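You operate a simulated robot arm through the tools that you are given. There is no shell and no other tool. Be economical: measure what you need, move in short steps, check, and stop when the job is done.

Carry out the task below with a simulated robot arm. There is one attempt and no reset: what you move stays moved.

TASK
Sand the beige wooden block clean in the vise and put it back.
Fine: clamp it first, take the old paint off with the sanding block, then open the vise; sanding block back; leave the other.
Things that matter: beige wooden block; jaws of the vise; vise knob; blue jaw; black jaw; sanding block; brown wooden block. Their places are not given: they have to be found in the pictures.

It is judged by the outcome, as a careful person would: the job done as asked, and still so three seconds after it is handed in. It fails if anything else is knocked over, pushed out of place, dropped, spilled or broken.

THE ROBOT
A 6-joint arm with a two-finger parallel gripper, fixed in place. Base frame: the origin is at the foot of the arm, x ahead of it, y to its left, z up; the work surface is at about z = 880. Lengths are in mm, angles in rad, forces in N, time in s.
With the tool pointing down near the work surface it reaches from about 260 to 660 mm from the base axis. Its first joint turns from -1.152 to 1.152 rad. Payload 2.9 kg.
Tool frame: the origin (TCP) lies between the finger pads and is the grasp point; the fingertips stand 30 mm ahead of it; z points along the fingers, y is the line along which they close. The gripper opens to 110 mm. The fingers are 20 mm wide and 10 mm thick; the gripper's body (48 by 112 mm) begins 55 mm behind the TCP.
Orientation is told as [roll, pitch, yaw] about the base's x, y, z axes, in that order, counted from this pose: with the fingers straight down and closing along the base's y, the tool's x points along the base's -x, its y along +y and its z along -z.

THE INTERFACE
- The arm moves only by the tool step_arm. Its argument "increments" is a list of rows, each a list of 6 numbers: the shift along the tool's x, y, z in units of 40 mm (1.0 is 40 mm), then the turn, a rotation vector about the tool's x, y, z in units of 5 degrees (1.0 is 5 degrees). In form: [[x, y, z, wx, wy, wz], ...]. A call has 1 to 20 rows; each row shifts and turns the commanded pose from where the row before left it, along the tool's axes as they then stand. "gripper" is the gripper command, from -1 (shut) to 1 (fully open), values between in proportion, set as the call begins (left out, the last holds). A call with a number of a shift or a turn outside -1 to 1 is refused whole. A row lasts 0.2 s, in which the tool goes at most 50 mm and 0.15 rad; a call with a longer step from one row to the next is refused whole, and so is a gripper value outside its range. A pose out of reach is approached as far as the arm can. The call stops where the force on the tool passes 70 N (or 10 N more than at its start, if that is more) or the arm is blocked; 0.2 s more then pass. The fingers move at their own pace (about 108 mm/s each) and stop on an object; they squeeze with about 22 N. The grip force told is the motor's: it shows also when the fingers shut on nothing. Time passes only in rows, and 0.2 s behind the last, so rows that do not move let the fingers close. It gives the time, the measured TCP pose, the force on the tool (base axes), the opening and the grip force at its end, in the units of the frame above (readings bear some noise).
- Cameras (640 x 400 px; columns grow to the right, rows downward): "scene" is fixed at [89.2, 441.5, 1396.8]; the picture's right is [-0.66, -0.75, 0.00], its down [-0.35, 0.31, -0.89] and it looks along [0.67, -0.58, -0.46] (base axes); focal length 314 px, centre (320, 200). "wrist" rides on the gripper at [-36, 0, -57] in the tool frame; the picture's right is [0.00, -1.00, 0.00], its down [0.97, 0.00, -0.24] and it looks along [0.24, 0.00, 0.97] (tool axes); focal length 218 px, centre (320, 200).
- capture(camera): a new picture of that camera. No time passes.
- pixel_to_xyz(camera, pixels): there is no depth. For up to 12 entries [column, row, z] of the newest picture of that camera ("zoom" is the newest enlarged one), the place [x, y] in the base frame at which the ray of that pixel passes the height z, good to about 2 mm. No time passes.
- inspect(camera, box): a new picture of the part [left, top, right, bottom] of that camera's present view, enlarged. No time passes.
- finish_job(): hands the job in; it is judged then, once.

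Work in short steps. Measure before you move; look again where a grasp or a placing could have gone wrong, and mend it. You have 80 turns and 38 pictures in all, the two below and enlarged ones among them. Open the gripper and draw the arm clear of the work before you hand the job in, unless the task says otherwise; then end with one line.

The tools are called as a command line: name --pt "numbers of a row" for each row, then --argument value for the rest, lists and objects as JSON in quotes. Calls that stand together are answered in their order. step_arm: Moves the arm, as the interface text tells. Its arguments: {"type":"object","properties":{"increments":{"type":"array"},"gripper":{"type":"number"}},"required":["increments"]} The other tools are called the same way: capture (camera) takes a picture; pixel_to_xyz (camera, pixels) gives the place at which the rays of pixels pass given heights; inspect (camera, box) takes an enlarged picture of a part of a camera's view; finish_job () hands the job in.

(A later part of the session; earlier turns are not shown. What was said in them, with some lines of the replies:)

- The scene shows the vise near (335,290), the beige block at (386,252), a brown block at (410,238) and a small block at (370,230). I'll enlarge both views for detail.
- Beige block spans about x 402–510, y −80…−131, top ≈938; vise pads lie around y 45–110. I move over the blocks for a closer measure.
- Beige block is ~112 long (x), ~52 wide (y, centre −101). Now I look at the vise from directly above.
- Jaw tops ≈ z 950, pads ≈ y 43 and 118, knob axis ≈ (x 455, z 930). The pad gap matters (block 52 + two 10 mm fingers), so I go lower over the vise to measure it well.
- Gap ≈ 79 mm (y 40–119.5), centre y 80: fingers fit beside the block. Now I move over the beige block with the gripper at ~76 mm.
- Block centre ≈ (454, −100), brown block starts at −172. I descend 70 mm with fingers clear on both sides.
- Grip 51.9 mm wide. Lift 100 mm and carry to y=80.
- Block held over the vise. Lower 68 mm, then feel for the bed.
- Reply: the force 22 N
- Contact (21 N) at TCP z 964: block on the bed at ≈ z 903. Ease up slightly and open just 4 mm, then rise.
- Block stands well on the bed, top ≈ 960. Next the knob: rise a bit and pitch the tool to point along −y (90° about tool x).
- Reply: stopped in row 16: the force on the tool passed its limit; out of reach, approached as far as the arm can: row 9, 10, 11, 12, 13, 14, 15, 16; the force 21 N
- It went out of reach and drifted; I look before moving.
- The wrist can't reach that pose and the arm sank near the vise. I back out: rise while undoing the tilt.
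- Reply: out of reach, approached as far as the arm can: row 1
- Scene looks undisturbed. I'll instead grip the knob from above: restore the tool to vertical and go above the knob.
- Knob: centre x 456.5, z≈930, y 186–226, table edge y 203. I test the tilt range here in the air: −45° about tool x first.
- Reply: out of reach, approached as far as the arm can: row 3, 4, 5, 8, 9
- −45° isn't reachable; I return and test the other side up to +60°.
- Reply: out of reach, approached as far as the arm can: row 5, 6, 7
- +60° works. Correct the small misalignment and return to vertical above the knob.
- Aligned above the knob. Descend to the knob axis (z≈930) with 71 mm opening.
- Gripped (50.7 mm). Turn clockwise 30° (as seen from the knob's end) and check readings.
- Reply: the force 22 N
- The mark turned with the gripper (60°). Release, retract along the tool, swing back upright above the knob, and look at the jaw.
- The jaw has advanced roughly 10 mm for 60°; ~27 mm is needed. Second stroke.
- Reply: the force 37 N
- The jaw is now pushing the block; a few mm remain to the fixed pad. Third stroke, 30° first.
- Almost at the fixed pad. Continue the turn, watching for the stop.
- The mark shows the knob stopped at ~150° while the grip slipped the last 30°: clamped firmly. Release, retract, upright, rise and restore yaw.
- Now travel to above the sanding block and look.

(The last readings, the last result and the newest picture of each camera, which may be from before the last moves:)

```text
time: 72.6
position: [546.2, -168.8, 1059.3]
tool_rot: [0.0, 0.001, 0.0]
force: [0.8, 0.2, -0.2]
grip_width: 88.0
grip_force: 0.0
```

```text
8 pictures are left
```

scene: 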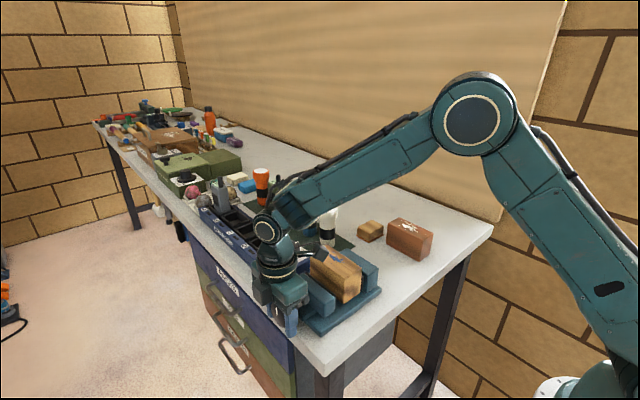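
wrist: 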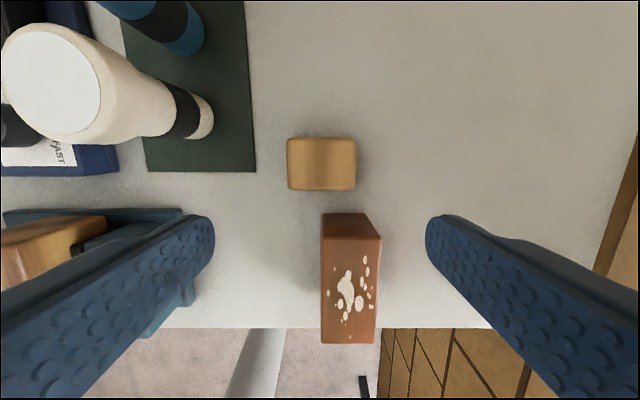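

pixel_to_xyz --camera "wrist" --pixels '[[287, 140, 910], [356, 140, 910], [356, 188, 910], [287, 188, 910], [287, 140, 905], [356, 188, 905], [286, 190, 880], [320, 214, 880], [250, 170, 880], [320, 138, 910], [320, 188, 915]]'

pixel_to_xyz --camera "scene" --pixels '[[361, 215.5, 915], [361, 223.5, 885], [370, 230, 910], [370, 230, 915], [362.5, 225.5, 880], [383, 224, 910]]'

```text
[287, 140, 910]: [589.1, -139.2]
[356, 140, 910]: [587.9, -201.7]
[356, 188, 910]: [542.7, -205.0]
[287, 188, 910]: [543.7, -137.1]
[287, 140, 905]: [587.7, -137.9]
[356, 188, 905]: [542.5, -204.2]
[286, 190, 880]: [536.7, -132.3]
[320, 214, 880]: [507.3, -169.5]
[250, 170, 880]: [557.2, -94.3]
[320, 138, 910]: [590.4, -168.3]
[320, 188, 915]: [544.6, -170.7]
```

```text
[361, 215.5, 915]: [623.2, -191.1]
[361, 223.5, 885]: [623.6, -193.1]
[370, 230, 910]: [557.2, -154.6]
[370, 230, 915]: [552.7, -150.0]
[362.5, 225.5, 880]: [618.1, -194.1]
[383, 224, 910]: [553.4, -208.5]
```

pixel_to_xyz --camera "scene" --pixels '[[369, 243.6, 880], [369.7, 235.8, 905], [369.7, 235.8, 900], [369.7, 235.8, 910], [357, 235, 883], [383.5, 237.5, 883]]'

```text
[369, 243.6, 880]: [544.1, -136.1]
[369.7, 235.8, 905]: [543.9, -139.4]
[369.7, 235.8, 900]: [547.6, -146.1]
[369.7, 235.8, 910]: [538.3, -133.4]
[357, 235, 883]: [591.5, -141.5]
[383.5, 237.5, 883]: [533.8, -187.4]
```

Sanding block: centre (566.5, −170.5), 46×66, top ≈ 908. I align and descend to TCP z 918, then close.

step_arm --pt "-0.51 -0.04 0.5 0 0 0" --pt "0 0 0.9 0 0 0" --pt "0 0 0.9 0 0 0" --pt "0 0 0.9 0 0 0" --pt "0 0 0.33 0 0 0" --pt "0 0 0 0 0 0"

step_arm --pt "0 0 0 0 0 0" --pt "0 0 0 0 0 0" --pt "0 0 0 0 0 0" --gripper -1

```text
time: 74.0
position: [567.1, -170.2, 916.8]
tool_rot: [0.0, 0.0, -0.001]
force: [0.4, 0.6, 0.8]
grip_width: 88.4
grip_force: 0.0
```

```text
time: 74.8
position: [567.1, -168.8, 918.5]
tool_rot: [0.0, 0.0, 0.0]
force: [-0.2, 0.3, -0.8]
grip_width: 65.9
grip_force: 22.3
```

Gripped (65.9). Lift, move back in x, then over the clamped block, and view it.

step_arm --pt "0 0 -0.5 0 0 0" --pt "0 0 -1 0 0 0" --pt "0 0 -1 0 0 0" --pt "0 0 -0.6 0 0 0" --pt "0.95 0 0 0 0 0" --pt "0.95 0 0 0 0 0" --pt "0.95 0 0 0 0 0" --pt "0 0.98 0 0 0 0" --pt "0 0.98 0 0 0 0" --pt "0 0.98 0 0 0 0" --pt "0 0.98 0 0 0 0" --pt "0 0.98 0 0 0 0" --pt "0 0.98 0 0 0 0" --pt "0 0 0 0 0 0"

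inspect --camera "scene" --box '[270, 190, 420, 340]'

```text
time: 77.8
position: [453.3, 65.7, 1043.2]
tool_rot: [0.0, -0.001, 0.0]
force: [0.0, -0.4, -0.3]
grip_width: 65.2
grip_force: 21.9
```

```text
2.67 times, centred on (345, 265) of scene
```

zoom: 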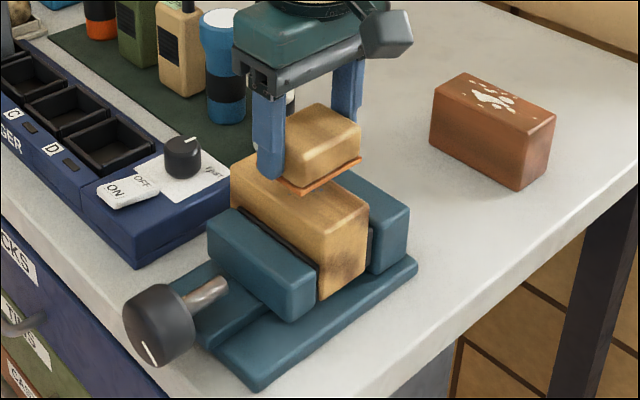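

Block is clamped between both pads and the sander hangs flat above it. Descend to contact.

step_arm --pt "0 0 0.6 0 0 0" --pt "0 0 0.3 0 0 0" --pt "0 0 0.1 0 0 0" --pt "0 0 0 0 0 0"

step_arm --pt "0 0 0.04 0 0 0" --pt "0 0 0.04 0 0 0" --pt "0 0 0.04 0 0 0" --pt "0 0 0 0 0 0"

```text
time: 78.8
position: [454.8, 65.8, 1001.7]
tool_rot: [0.002, -0.006, 0.0]
force: [3.4, 2.5, 18.2]
grip_width: 65.5
grip_force: 22.4
```

```text
time: 79.8
position: [453.0, 66.3, 995.3]
tool_rot: [-0.001, 0.0, -0.002]
force: [-0.4, -2.1, 18.1]
grip_width: 65.8
grip_force: 22.4
```

Contact at 18 N. Sand with strokes of ±33 mm along x.

step_arm --pt "0.41 0 0 0 0 0" --pt "0.41 0 0 0 0 0" --pt "-0.41 0 0 0 0 0" --pt "-0.41 0 0 0 0 0" --pt "-0.41 0 0 0 0 0" --pt "-0.41 0 0 0 0 0" --pt "0.41 0 0 0 0 0" --pt "0.41 0 0 0 0 0" --pt "0.41 0 0 0 0 0" --pt "0.41 0 0 0 0 0" --pt "-0.41 0 0 0 0 0" --pt "-0.41 0 0 0 0 0" --pt "-0.41 0 0 0 0 0" --pt "-0.41 0 0 0 0 0" --pt "0.41 0 0 0 0 0" --pt "0.41 0 0 0 0 0" --pt "0.41 0 0 0 0 0" --pt "0.41 0 0 0 0 0" --pt "-0.41 0 0 0 0 0" --pt "-0.41 0 0 0 0 0"

step_arm --pt "0.41 0 0 0 0 0" --pt "0.41 0 0 0 0 0" --pt "-0.41 0 0 0 0 0" --pt "-0.41 0 0 0 0 0" --pt "-0.41 0 0 0 0 0" --pt "-0.41 0 0 0 0 0" --pt "0.41 0 0 0 0 0" --pt "0.41 0 0 0 0 0" --pt "0.41 0 0 0 0 0" --pt "0.41 0 0 0 0 0" --pt "-0.41 0 0 0 0 0" --pt "-0.41 0 0 0 0 0" --pt "0 0 0 0 0 0"

step_arm --pt "0 0 -0.5 0 0 0" --pt "0 0 -1 0 0 0" --pt "0 -0.9 0 0 0 0" --pt "0 -0.9 0 0 0 0" --pt "0 -0.9 0 0 0 0" --pt "0 0 0 0 0 0"

inspect --camera "scene" --box '[270, 190, 420, 340]'

```text
time: 84.0
position: [452.9, 65.6, 996.8]
tool_rot: [0.0, -0.001, -0.001]
force: [0.3, 0.1, -0.6]
grip_width: 65.7
grip_force: 21.7
```

```text
time: 86.8
position: [453.6, 65.2, 997.0]
tool_rot: [0.001, -0.001, -0.001]
force: [-2.3, -0.1, 4.5]
grip_width: 65.5
grip_force: 21.7
```

```text
time: 88.2
position: [454.0, -42.3, 1057.1]
tool_rot: [0.0, 0.002, 0.001]
force: [-0.5, 0.4, -0.8]
grip_width: 65.8
grip_force: 22.2
```

```text
2.67 times, centred on (345, 265) of scene
```

zoom: 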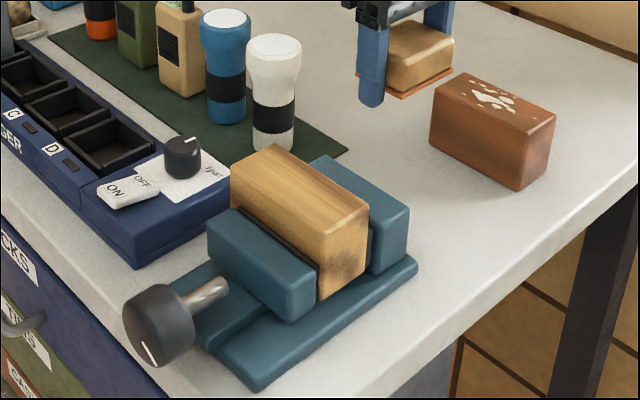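

The block top is clean. Return the sanding block: over its spot and down to just above the table.

step_arm --pt "0 -0.795 0 0 0 0" --pt "0 -0.795 0 0 0 0" --pt "0 -0.795 0 0 0 0" --pt "0 -0.795 0 0 0 0" --pt "-0.95 0 0 0 0 0" --pt "-0.95 0 0 0 0 0" --pt "-0.95 0 0 0 0 0" --pt "0 0 0.9 0 0 0" --pt "0 0 0.9 0 0 0" --pt "0 0 0.9 0 0 0" --pt "0 0 0.6 0 0 0" --pt "0 0 0 0 0 0"

step_arm --pt "0 0 0.07 0 0 0" --pt "0 0 0.05 0 0 0" --pt "0 0 0.05 0 0 0" --pt "0 0 0 0 0 0"

```text
time: 90.8
position: [570.0, -170.0, 924.8]
tool_rot: [0.001, -0.003, 0.001]
force: [-0.1, -0.2, -1.4]
grip_width: 65.5
grip_force: 21.9
```

```text
time: 91.8
position: [567.2, -170.5, 917.2]
tool_rot: [0.0, -0.001, 0.0]
force: [0.2, -0.5, -0.2]
grip_width: 65.7
grip_force: 22.2
```

No contact yet; a little further.

step_arm --pt "0 0 0.05 0 0 0" --pt "0 0 0.04 0 0 0" --pt "0 0 0 0 0 0"

```text
time: 92.6
position: [567.0, -170.9, 913.8]
tool_rot: [0.0, 0.001, 0.0]
force: [-0.4, -1.1, -0.2]
grip_width: 65.9
grip_force: 22.1
```

step_arm --pt "0 0 0.03 0 0 0" --pt "0 0 0.03 0 0 0" --pt "0 0 0 0 0 0"

```text
time: 93.4
position: [566.9, -170.1, 912.1]
tool_rot: [0.0, 0.0, 0.0]
force: [0.2, 0.7, -0.1]
grip_width: 65.9
grip_force: 21.7
```

step_arm --pt "0 0 0.03 0 0 0" --pt "0 0 0 0 0 0"

inspect --camera "scene" --box '[330, 180, 420, 260]'

```text
time: 94.0
position: [567.3, -169.4, 910.4]
tool_rot: [0.001, -0.002, 0.0]
force: [-0.7, -1.1, -1.3]
grip_width: 65.6
grip_force: 22.0
```

```text
5.00 times, centred on (375, 220) of scene
```

zoom: 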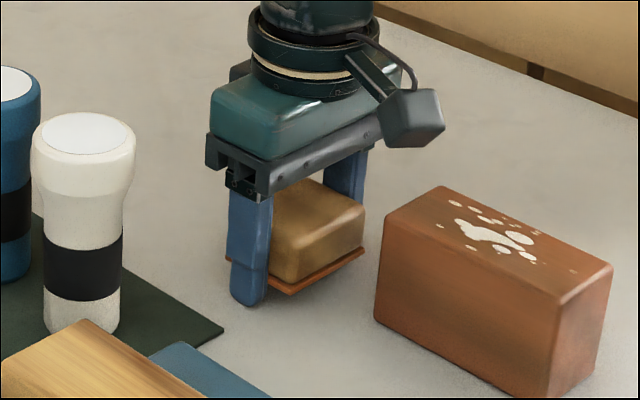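

pixel_to_xyz --camera "zoom" --pixels '[[293, 296, 880], [293, 296, 885], [293, 296, 890], [293, 296, 895], [247, 306, 880], [247, 306, 885], [294, 284, 895]]'

```text
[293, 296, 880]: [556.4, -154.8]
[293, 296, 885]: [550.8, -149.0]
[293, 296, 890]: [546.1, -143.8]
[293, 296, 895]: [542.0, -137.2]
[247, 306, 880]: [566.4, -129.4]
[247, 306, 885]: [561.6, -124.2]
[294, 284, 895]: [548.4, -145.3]
```

The sander slid up ~10 mm in the grip, so fingertips reach the table first. I lower to fingertip touch, then loosen the fingers just slightly so it settles guided between them.

step_arm --pt "0 0 0.03 0 0 0" --pt "0 0 0.02 0 0 0" --pt "0 0 0 0 0 0"

```text
time: 94.8
position: [566.4, -169.5, 910.0]
tool_rot: [-0.001, -0.002, 0.0]
force: [-5.1, 0.8, 16.4]
grip_width: 65.6
grip_force: 21.8
```

Touch (16 N). Back off 0.5 mm and loosen to ~66.6 mm, then wider.

step_arm --pt "0 0 -0.015 0 0 0" --pt "0 0 0 0 0 0" --pt "0 0 0 0 0 0" --gripper 0.21

step_arm --pt "0 0 0 0 0 0" --pt "0 0 0 0 0 0" --gripper 0.45

step_arm --pt "0 0 -0.5 0 0 0" --pt "0 0 -1 0 0 0" --pt "0 0 -1 0 0 0" --pt "0 0 -1 0 0 0" --pt "0.8 0 -0.5 0 0 0" --pt "0 0 0 0 0 0"

capture --camera "wrist"

```text
time: 95.6
position: [567.4, -170.3, 909.3]
tool_rot: [-0.001, -0.002, -0.001]
force: [-2.1, -0.6, 21.5]
grip_width: 65.7
grip_force: 0.1
```

```text
time: 96.2
position: [567.7, -171.5, 908.9]
tool_rot: [-0.002, -0.003, -0.003]
force: [-0.4, -19.0, 22.7]
grip_width: 70.5
grip_force: 0.0
```

```text
time: 97.6
position: [536.0, -169.4, 1069.7]
tool_rot: [0.001, -0.001, -0.001]
force: [0.2, 0.5, 0.5]
grip_width: 79.5
grip_force: 0.1
```

```text
4 pictures are left
```

wrist: 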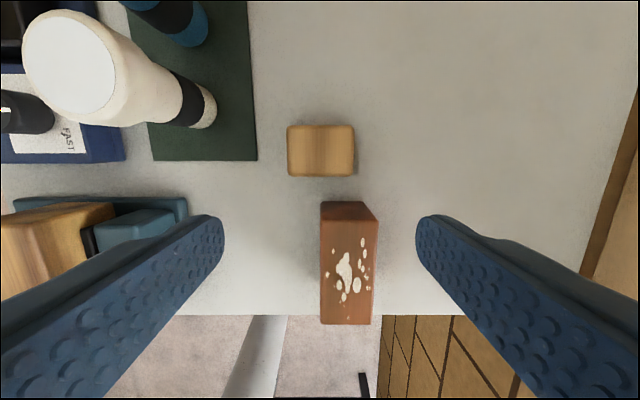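

pixel_to_xyz --camera "wrist" --pixels '[[288, 126, 910], [355, 126, 910], [355, 176, 910], [288, 176, 910]]'

```text
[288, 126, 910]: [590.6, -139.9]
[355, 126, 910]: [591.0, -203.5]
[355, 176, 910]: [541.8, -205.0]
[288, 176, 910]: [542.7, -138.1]
```

Sanding block is back exactly. Now to the vise knob again: travel above it, then yaw.

step_arm --pt "0.9 0 -0.35 0 0 0" --pt "0.9 0 -0.35 0 0 0" --pt "0.25 0.96 0 0 0 0" --pt "0 0.96 0 0 0 0" --pt "0 0.96 0 0 0 0" --pt "0 0.96 0 0 0 0" --pt "0 0.96 0 0 0 0" --pt "0 0.96 0 0 0 0" --pt "0 0.96 0 0 0 0" --pt "0 0.96 0 0 0 0" --pt "0 0.96 0 0 0 0" --pt "0 0.96 0 0 0 0" --pt "0 0 0 0 0 0" --gripper 0.09

step_arm --pt "0 0 0 0 0 -1" --pt "0 0 0 0 0 -1" --pt "0 0 0 0 0 -1" --pt "0 0 0 0 0 -1" --pt "0 0 0 0 0 -1" --pt "0 0 0 0 0 -1" --pt "0 0 0 0 0 -1" --pt "0 0 0 0 0 -1" --pt "0 0 0 0 0 -1" --pt "0 0 0 0 0 -1" --pt "0 0 0 0 0 -1" --pt "0 0 0 0 0 -1" --pt "0 0 0 0 0 -1" --pt "0 0 0 0 0 -1" --pt "0 0 0 0 0 -1" --pt "0 0 0 0 0 -1" --pt "0 0 0 0 0 -1" --pt "0 0 0 0 0 -1" --pt "0 0 0 0 0 0"

```text
time: 100.4
position: [453.3, 215.4, 1097.7]
tool_rot: [-0.001, 0.002, 0.0]
force: [-0.4, 0.1, 0.6]
grip_width: 59.9
grip_force: 0.0
```

```text
time: 104.4
position: [453.7, 215.2, 1096.4]
tool_rot: [-0.001, 0.0, 1.571]
force: [0.4, -0.1, 0.2]
grip_width: 60.1
grip_force: 0.0
```

step_arm --pt "0 0.77 0 0 0 0" --pt "0 0.77 0 0 0 0" --pt "0 0.77 0 0 0 0" --pt "0 0 0.94 0 0 0" --pt "0 0 0.93 0 0 0" --pt "0 0 0.93 0 0 0" --pt "0 0 0 1 0 0" --pt "0 0 0 1 0 0" --pt "0 0 0 1 0 0" --pt "0 0 0 1 0 0" --pt "0 0 0 1 0 0" --pt "0 0 0 1 0 0" --pt "0 0 0 1 0 0" --pt "0 0 0 1 0 0" --pt "0 0 0 1 0 0" --pt "0 0 0 1 0 0" --pt "0 0 0 1 0 0" --pt "0 0 0 1 0 0" --pt "0 0 0 0 0 0"

step_arm --pt "0 0 0.9 0 0 0" --pt "0 0 0.9 0 0 0" --pt "0 0 0.9 0 0 0" --pt "0 0 0 0 0 0"

```text
time: 108.4
position: [361.3, 213.9, 985.6]
tool_rot: [-1.05, -0.001, 1.571]
force: [-0.4, -0.7, 0.2]
grip_width: 60.0
grip_force: 0.1
```

```text
time: 109.4
position: [456.2, 215.4, 931.7]
tool_rot: [-1.047, 0.0, 1.57]
force: [0.1, -0.2, 0.3]
grip_width: 60.1
grip_force: 0.1
```

Straddling the knob at 60°. Close and turn counter-clockwise 60°.

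step_arm --pt "0 0 0 0 0 0" --pt "0 0 0 0 0 0" --pt "0 0 0 -1 0 0" --pt "0 0 0 -1 0 0" --pt "0 0 0 -1 0 0" --pt "0 0 0 -1 0 0" --pt "0 0 0 -1 0 0" --pt "0 0 0 -1 0 0" --pt "0 0 0 -1 0 0" --pt "0 0 0 -1 0 0" --pt "0 0 0 -1 0 0" --pt "0 0 0 -1 0 0" --pt "0 0 0 -1 0 0" --pt "0 0 0 -1 0 0" --pt "0 0 0 0 0 0" --gripper -1

step_arm --pt "0 0 0 0 0 0" --pt "0 0 0 0 0 0" --pt "0 0 -1 0 0 0" --pt "0 0 -1 0 0 0" --pt "0 0 0 0 0 0" --gripper 0.09

capture --camera "wrist"

```text
time: 112.6
position: [455.7, 214.0, 931.1]
tool_rot: [0.001, 0.0, 1.57]
force: [8.4, -8.1, 5.9]
grip_width: 50.6
grip_force: 44.8
```

```text
time: 113.8
position: [455.5, 214.3, 1011.1]
tool_rot: [-0.001, -0.002, 1.571]
force: [0.8, 0.7, -0.5]
grip_width: 60.0
grip_force: 0.1
```

```text
3 pictures are left
```

wrist: 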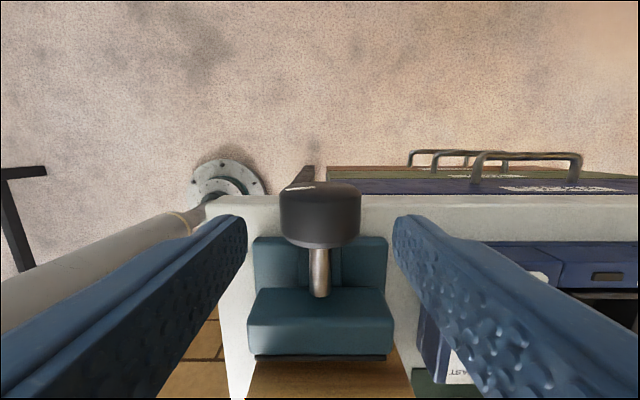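

Jaw has backed off well; one more counter-clockwise stroke to bring the vise fully open as it was.

step_arm --pt "0 0.78 0 0 0 0" --pt "0 0.78 0 0 0 0" --pt "0 0.78 0 0 0 0" --pt "0 0 0.65 0 0 0" --pt "0 0 0 1 0 0" --pt "0 0 0 1 0 0" --pt "0 0 0 1 0 0" --pt "0 0 0 1 0 0" --pt "0 0 0 1 0 0" --pt "0 0 0 1 0 0" --pt "0 0 0 1 0 0" --pt "0 0 0 1 0 0" --pt "0 0 0 1 0 0" --pt "0 0 0 1 0 0" --pt "0 0 0 1 0 0" --pt "0 0 0 1 0 0" --pt "0 0 0 0 0 0"

step_arm --pt "0 0 0.9 0 0 0" --pt "0 0 0.9 0 0 0" --pt "0 0 0.9 0 0 0" --pt "0 0 0 0 0 0"

step_arm --pt "0 0 0 0 0 0" --pt "0 0 0 0 0 0" --pt "0 0 0 -1 0 0" --pt "0 0 0 -1 0 0" --pt "0 0 0 -1 0 0" --pt "0 0 0 -1 0 0" --pt "0 0 0 -1 0 0" --pt "0 0 0 -1 0 0" --pt "0 0 0 -1 0 0" --pt "0 0 0 -1 0 0" --pt "0 0 0 -1 0 0" --pt "0 0 0 -1 0 0" --pt "0 0 0 -1 0 0" --pt "0 0 0 -1 0 0" --pt "0 0 0 0 0 0" --gripper -1

step_arm --pt "0 0 0 0 0 0" --pt "0 0 0 0 0 0" --pt "0 0 -1 0 0 0" --pt "0 0 -1 0 0 0" --pt "0 0 -1 0 0 0" --pt "0 0 -1 0 0 0" --pt "0 0 0 0 0 0" --gripper 0.09

step_arm --pt "0 0 0 0 0 1" --pt "0 0 0 0 0 1" --pt "0 0 0 0 0 1" --pt "0 0 0 0 0 1" --pt "0 0 0 0 0 1" --pt "0 0 0 0 0 1" --pt "0 0 0 0 0 1" --pt "0 0 0 0 0 1" --pt "0 0 0 0 0 1" --pt "0 0 0 0 0 1" --pt "0 0 0 0 0 1" --pt "0 0 0 0 0 1" --pt "0 0 0 0 0 1" --pt "0 0 0 0 0 1" --pt "0 0 0 0 0 1" --pt "0 0 0 0 0 1" --pt "0 0 0 0 0 1" --pt "0 0 0 0 0 1" --pt "0 0 0 0 0 0"

```text
time: 117.4
position: [361.6, 214.9, 985.5]
tool_rot: [-1.05, -0.001, 1.571]
force: [0.9, -0.3, 0.4]
grip_width: 60.1
grip_force: 0.0
```

```text
time: 118.4
position: [453.9, 216.2, 931.4]
tool_rot: [-1.047, 0.001, 1.571]
force: [0.0, -0.9, 0.4]
grip_width: 59.9
grip_force: 0.0
```

```text
time: 121.6
position: [454.4, 214.5, 931.8]
tool_rot: [-0.003, -0.003, 1.573]
force: [0.3, 7.8, 26.5]
grip_width: 50.6
grip_force: 45.6
```

```text
time: 123.2
position: [454.5, 214.9, 1092.3]
tool_rot: [0.001, 0.001, 1.571]
force: [0.2, 0.8, 0.1]
grip_width: 60.0
grip_force: 0.1
```

```text
time: 127.2
position: [455.1, 214.2, 1091.4]
tool_rot: [0.001, 0.001, -0.002]
force: [-0.6, 0.1, 0.5]
grip_width: 59.9
grip_force: 0.0
```

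Move above the block in the vise and look.

step_arm --pt "0 -0.92 0 0 0 0" --pt "0 -0.92 0 0 0 0" --pt "0 -0.92 0 0 0 0" --pt "0 -0.92 0 0 0 0" --pt "0 0 0.8 0 0 0" --pt "0 0 0.8 0 0 0" --pt "0 0 0 0 0 0" --gripper 0.22

capture --camera "wrist"

```text
time: 128.8
position: [454.8, 67.0, 1027.8]
tool_rot: [0.001, 0.001, 0.0]
force: [-0.2, 0.2, -0.5]
grip_width: 67.0
grip_force: 0.0
```

```text
2 pictures are left
```

wrist: 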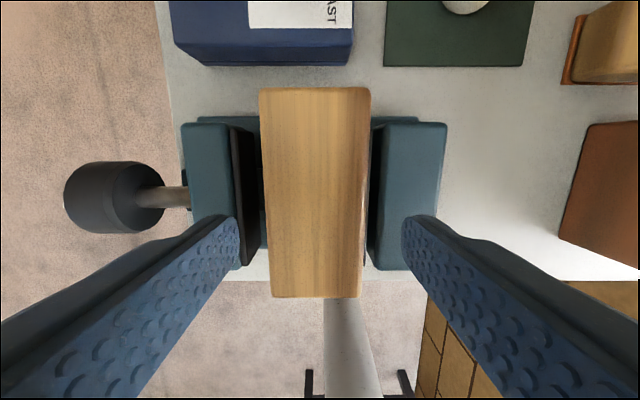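

pixel_to_xyz --camera "wrist" --pixels '[[260, 90, 961], [371, 90, 961], [360, 296, 961], [274, 296, 961], [260, 190, 945], [240, 190, 945], [383, 190, 950], [443, 125, 950], [185, 125, 950], [232, 125, 950]]'

inspect --camera "scene" --box '[280, 220, 400, 340]'

```text
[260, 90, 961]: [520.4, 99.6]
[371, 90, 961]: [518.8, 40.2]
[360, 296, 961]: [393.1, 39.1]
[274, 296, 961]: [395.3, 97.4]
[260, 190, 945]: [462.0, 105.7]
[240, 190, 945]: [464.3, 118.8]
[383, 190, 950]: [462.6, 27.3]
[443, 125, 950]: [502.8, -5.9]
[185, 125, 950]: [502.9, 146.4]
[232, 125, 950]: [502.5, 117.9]
```

```text
3.33 times, centred on (340, 280) of scene
```

zoom: 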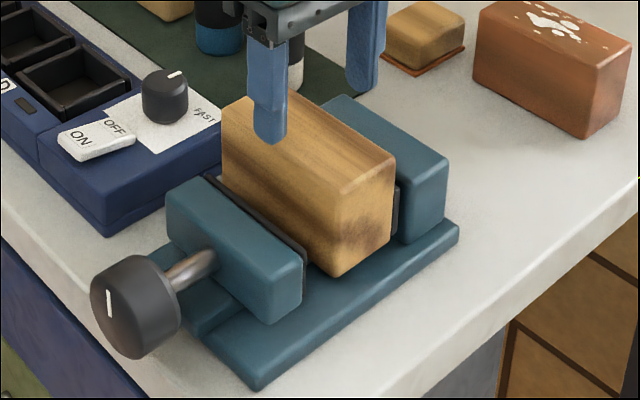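

pixel_to_xyz --camera "zoom" --pixels '[[395, 156, 955], [395, 156, 965], [395, 156, 975], [338, 186, 955], [338, 186, 965], [338, 186, 975], [338, 278, 900], [338, 278, 910], [338, 278, 920], [398, 235, 915]]'

```text
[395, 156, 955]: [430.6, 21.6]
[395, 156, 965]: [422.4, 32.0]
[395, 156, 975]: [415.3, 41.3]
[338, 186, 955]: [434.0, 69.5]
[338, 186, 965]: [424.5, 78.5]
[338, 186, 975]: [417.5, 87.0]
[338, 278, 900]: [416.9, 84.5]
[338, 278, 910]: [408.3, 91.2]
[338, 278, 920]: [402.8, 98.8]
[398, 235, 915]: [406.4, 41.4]
```

The vise is fully open (knob mark as at start). The block's top is ≈ 974 (block ≈ 66 tall), centre ≈ (460, 69.6), so it protrudes >20 mm above the jaws: I grip the top portion with fingertips above the jaws.

step_arm --pt "-0.05 0.06 0.6 0 0 0" --pt "0 0 0.48 0 0 0" --pt "0 0 0 0 0 0"

step_arm --pt "0 0 0 0 0 0" --pt "0 0 0 0 0 0" --pt "0 0 0 0 0 0" --gripper -1

```text
time: 129.6
position: [456.7, 69.8, 984.1]
tool_rot: [0.0, 0.001, 0.0]
force: [-0.2, -0.4, 0.6]
grip_width: 67.2
grip_force: 0.0
```

```text
time: 130.4
position: [455.5, 69.3, 983.4]
tool_rot: [0.001, 0.002, -0.001]
force: [0.4, 0.5, -0.6]
grip_width: 51.5
grip_force: 22.0
```

Gripped. Lift 76 mm and carry back to y=−101.

step_arm --pt "0 0 -0.4 0 0 0" --pt "0 0 -0.7 0 0 0" --pt "0 0 -0.8 0 0 0" --pt "0 -0.5 0 0 0 0" --pt "0.03 -0.94 0 0 0 0" --pt "0.03 -0.94 0 0 0 0" --pt "0.03 -0.94 0 0 0 0" --pt "0.03 -0.94 0 0 0 0" --pt "0 0 0 0 0 0"

step_arm --pt "0 0 0.7 0 0 0" --pt "0 0 0.7 0 0 0" --pt "0 0 0.5 0 0 0" --pt "0 0 0.25 0 0 0" --pt "0 0 0 0 0 0"

```text
time: 132.4
position: [451.6, -102.5, 1059.9]
tool_rot: [0.0, 0.001, 0.0]
force: [-0.9, -0.5, -2.9]
grip_width: 51.9
grip_force: 22.1
```

```text
time: 133.6
position: [451.0, -101.1, 972.9]
tool_rot: [-0.001, -0.001, 0.002]
force: [0.3, -0.1, -2.2]
grip_width: 51.8
grip_force: 22.2
```

Expected contact near TCP 957–961; feel down in small steps.

step_arm --pt "0 0 0.1 0 0 0" --pt "0 0 0.1 0 0 0" --pt "0 0 0 0 0 0"

step_arm --pt "0 0 0.04 0 0 0" --pt "0 0 0 0 0 0"

```text
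time: 134.4
position: [451.4, -101.8, 965.9]
tool_rot: [-0.001, 0.0, 0.001]
force: [-0.1, -0.3, -2.8]
grip_width: 51.8
grip_force: 22.1
```

```text
time: 135.0
position: [451.7, -101.5, 964.2]
tool_rot: [0.0, -0.001, 0.002]
force: [0.1, 0.2, -2.1]
grip_width: 51.9
grip_force: 22.2
```

step_arm --pt "0 0 0.05 0 0 0" --pt "0 0 0 0 0 0"

step_arm --pt "0 0 0.04 0 0 0" --pt "0 0 0 0 0 0"

```text
time: 135.6
position: [452.1, -101.8, 961.2]
tool_rot: [0.0, 0.0, 0.0]
force: [-0.1, -0.1, -2.7]
grip_width: 51.7
grip_force: 21.9
```

```text
time: 136.2
position: [451.1, -100.4, 960.5]
tool_rot: [0.002, 0.0, 0.001]
force: [0.7, -0.4, -2.0]
grip_width: 51.8
grip_force: 21.9
```

step_arm --pt "0 0 0.04 0 0 0" --pt "0 0 0 0 0 0"

step_arm --pt "0 0 0.03 0 0 0" --pt "0 0 0 0 0 0"

```text
time: 136.8
position: [451.5, -99.9, 959.4]
tool_rot: [-0.001, -0.001, 0.002]
force: [-0.5, -0.8, -2.5]
grip_width: 51.4
grip_force: 22.4
```

```text
time: 137.4
position: [451.6, -100.4, 957.6]
tool_rot: [0.0, 0.0, 0.002]
force: [0.5, 0.1, -1.7]
grip_width: 51.8
grip_force: 21.9
```

step_arm --pt "0 0 0.04 0 0 0" --pt "0 0 0 0 0 0"

step_arm --pt "0 0 0.03 0 0 0" --pt "0 0 0 0 0 0"

```text
time: 138.0
position: [452.1, -101.6, 956.7]
tool_rot: [0.0, 0.0, -0.001]
force: [0.3, -0.8, -2.1]
grip_width: 51.8
grip_force: 21.3
```

```text
time: 138.6
position: [451.5, -101.4, 954.2]
tool_rot: [0.001, 0.0, 0.001]
force: [-0.4, 0.0, -3.3]
grip_width: 51.7
grip_force: 21.8
```

step_arm --pt "0 0 0.03 0 0 0" --pt "0 0 0 0 0 0"

step_arm --pt "0 0 0.03 0 0 0" --pt "0 0 0 0 0 0"

step_arm --pt "0 0 0.03 0 0 0" --pt "0 0 0 0 0 0"

```text
time: 139.2
position: [452.8, -101.1, 953.8]
tool_rot: [0.001, -0.002, -0.001]
force: [-1.0, -0.2, 10.1]
grip_width: 52.0
grip_force: 22.3
```

```text
time: 139.8
position: [452.5, -99.8, 952.5]
tool_rot: [-0.001, -0.005, -0.002]
force: [-1.8, -0.9, 19.0]
grip_width: 51.8
grip_force: 22.2
```

```text
time: 140.4
position: [452.4, -100.2, 951.3]
tool_rot: [0.001, -0.004, 0.0]
force: [2.5, -2.7, 17.7]
grip_width: 51.8
grip_force: 21.7
```

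Contact reached (10→19 N): the block stands on the table. Release, rise, draw clear.

step_arm --pt "0 0 -0.03 0 0 0" --pt "0 0 0 0 0 0" --pt "0 0 0 0 0 0" --gripper 0.3

step_arm --pt "0 0 -0.4 0 0 0" --pt "0 0 -1 0 0 0" --pt "0 0 -1 0 0 0" --pt "0 0 -1 0 0 0" --pt "0 0 -1 0 0 0" --pt "0 0 -1 0 0 0" --pt "0.9 0 0 0 0 0" --pt "0.9 0 0 0 0 0" --pt "0 0 0 0 0 0"

inspect --camera "scene" --box '[260, 190, 460, 350]'

```text
time: 141.2
position: [451.4, -100.7, 953.1]
tool_rot: [0.0, 0.0, 0.001]
force: [-0.6, 0.2, -0.1]
grip_width: 71.4
grip_force: 0.1
```

```text
time: 143.2
position: [379.6, -100.0, 1167.2]
tool_rot: [0.0, 0.001, -0.001]
force: [0.5, 0.3, -0.6]
grip_width: 71.4
grip_force: 0.0
```

```text
2.50 times, centred on (360, 270) of scene
```

zoom: 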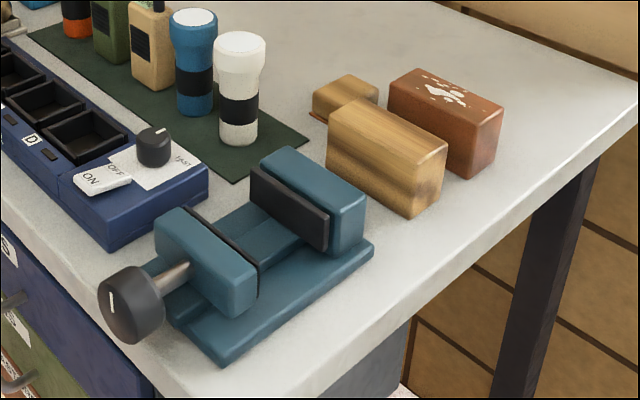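

Everything matches the starting picture, with the block clean, the vise open and the arm clear; I hand it in.

finish_job

```text
The job is handed in.
```

The beige block was clamped, sanded clean of its blue paint and put back in its place. The vise is open again, the sanding block is back where it was, and the brown block was not touched.
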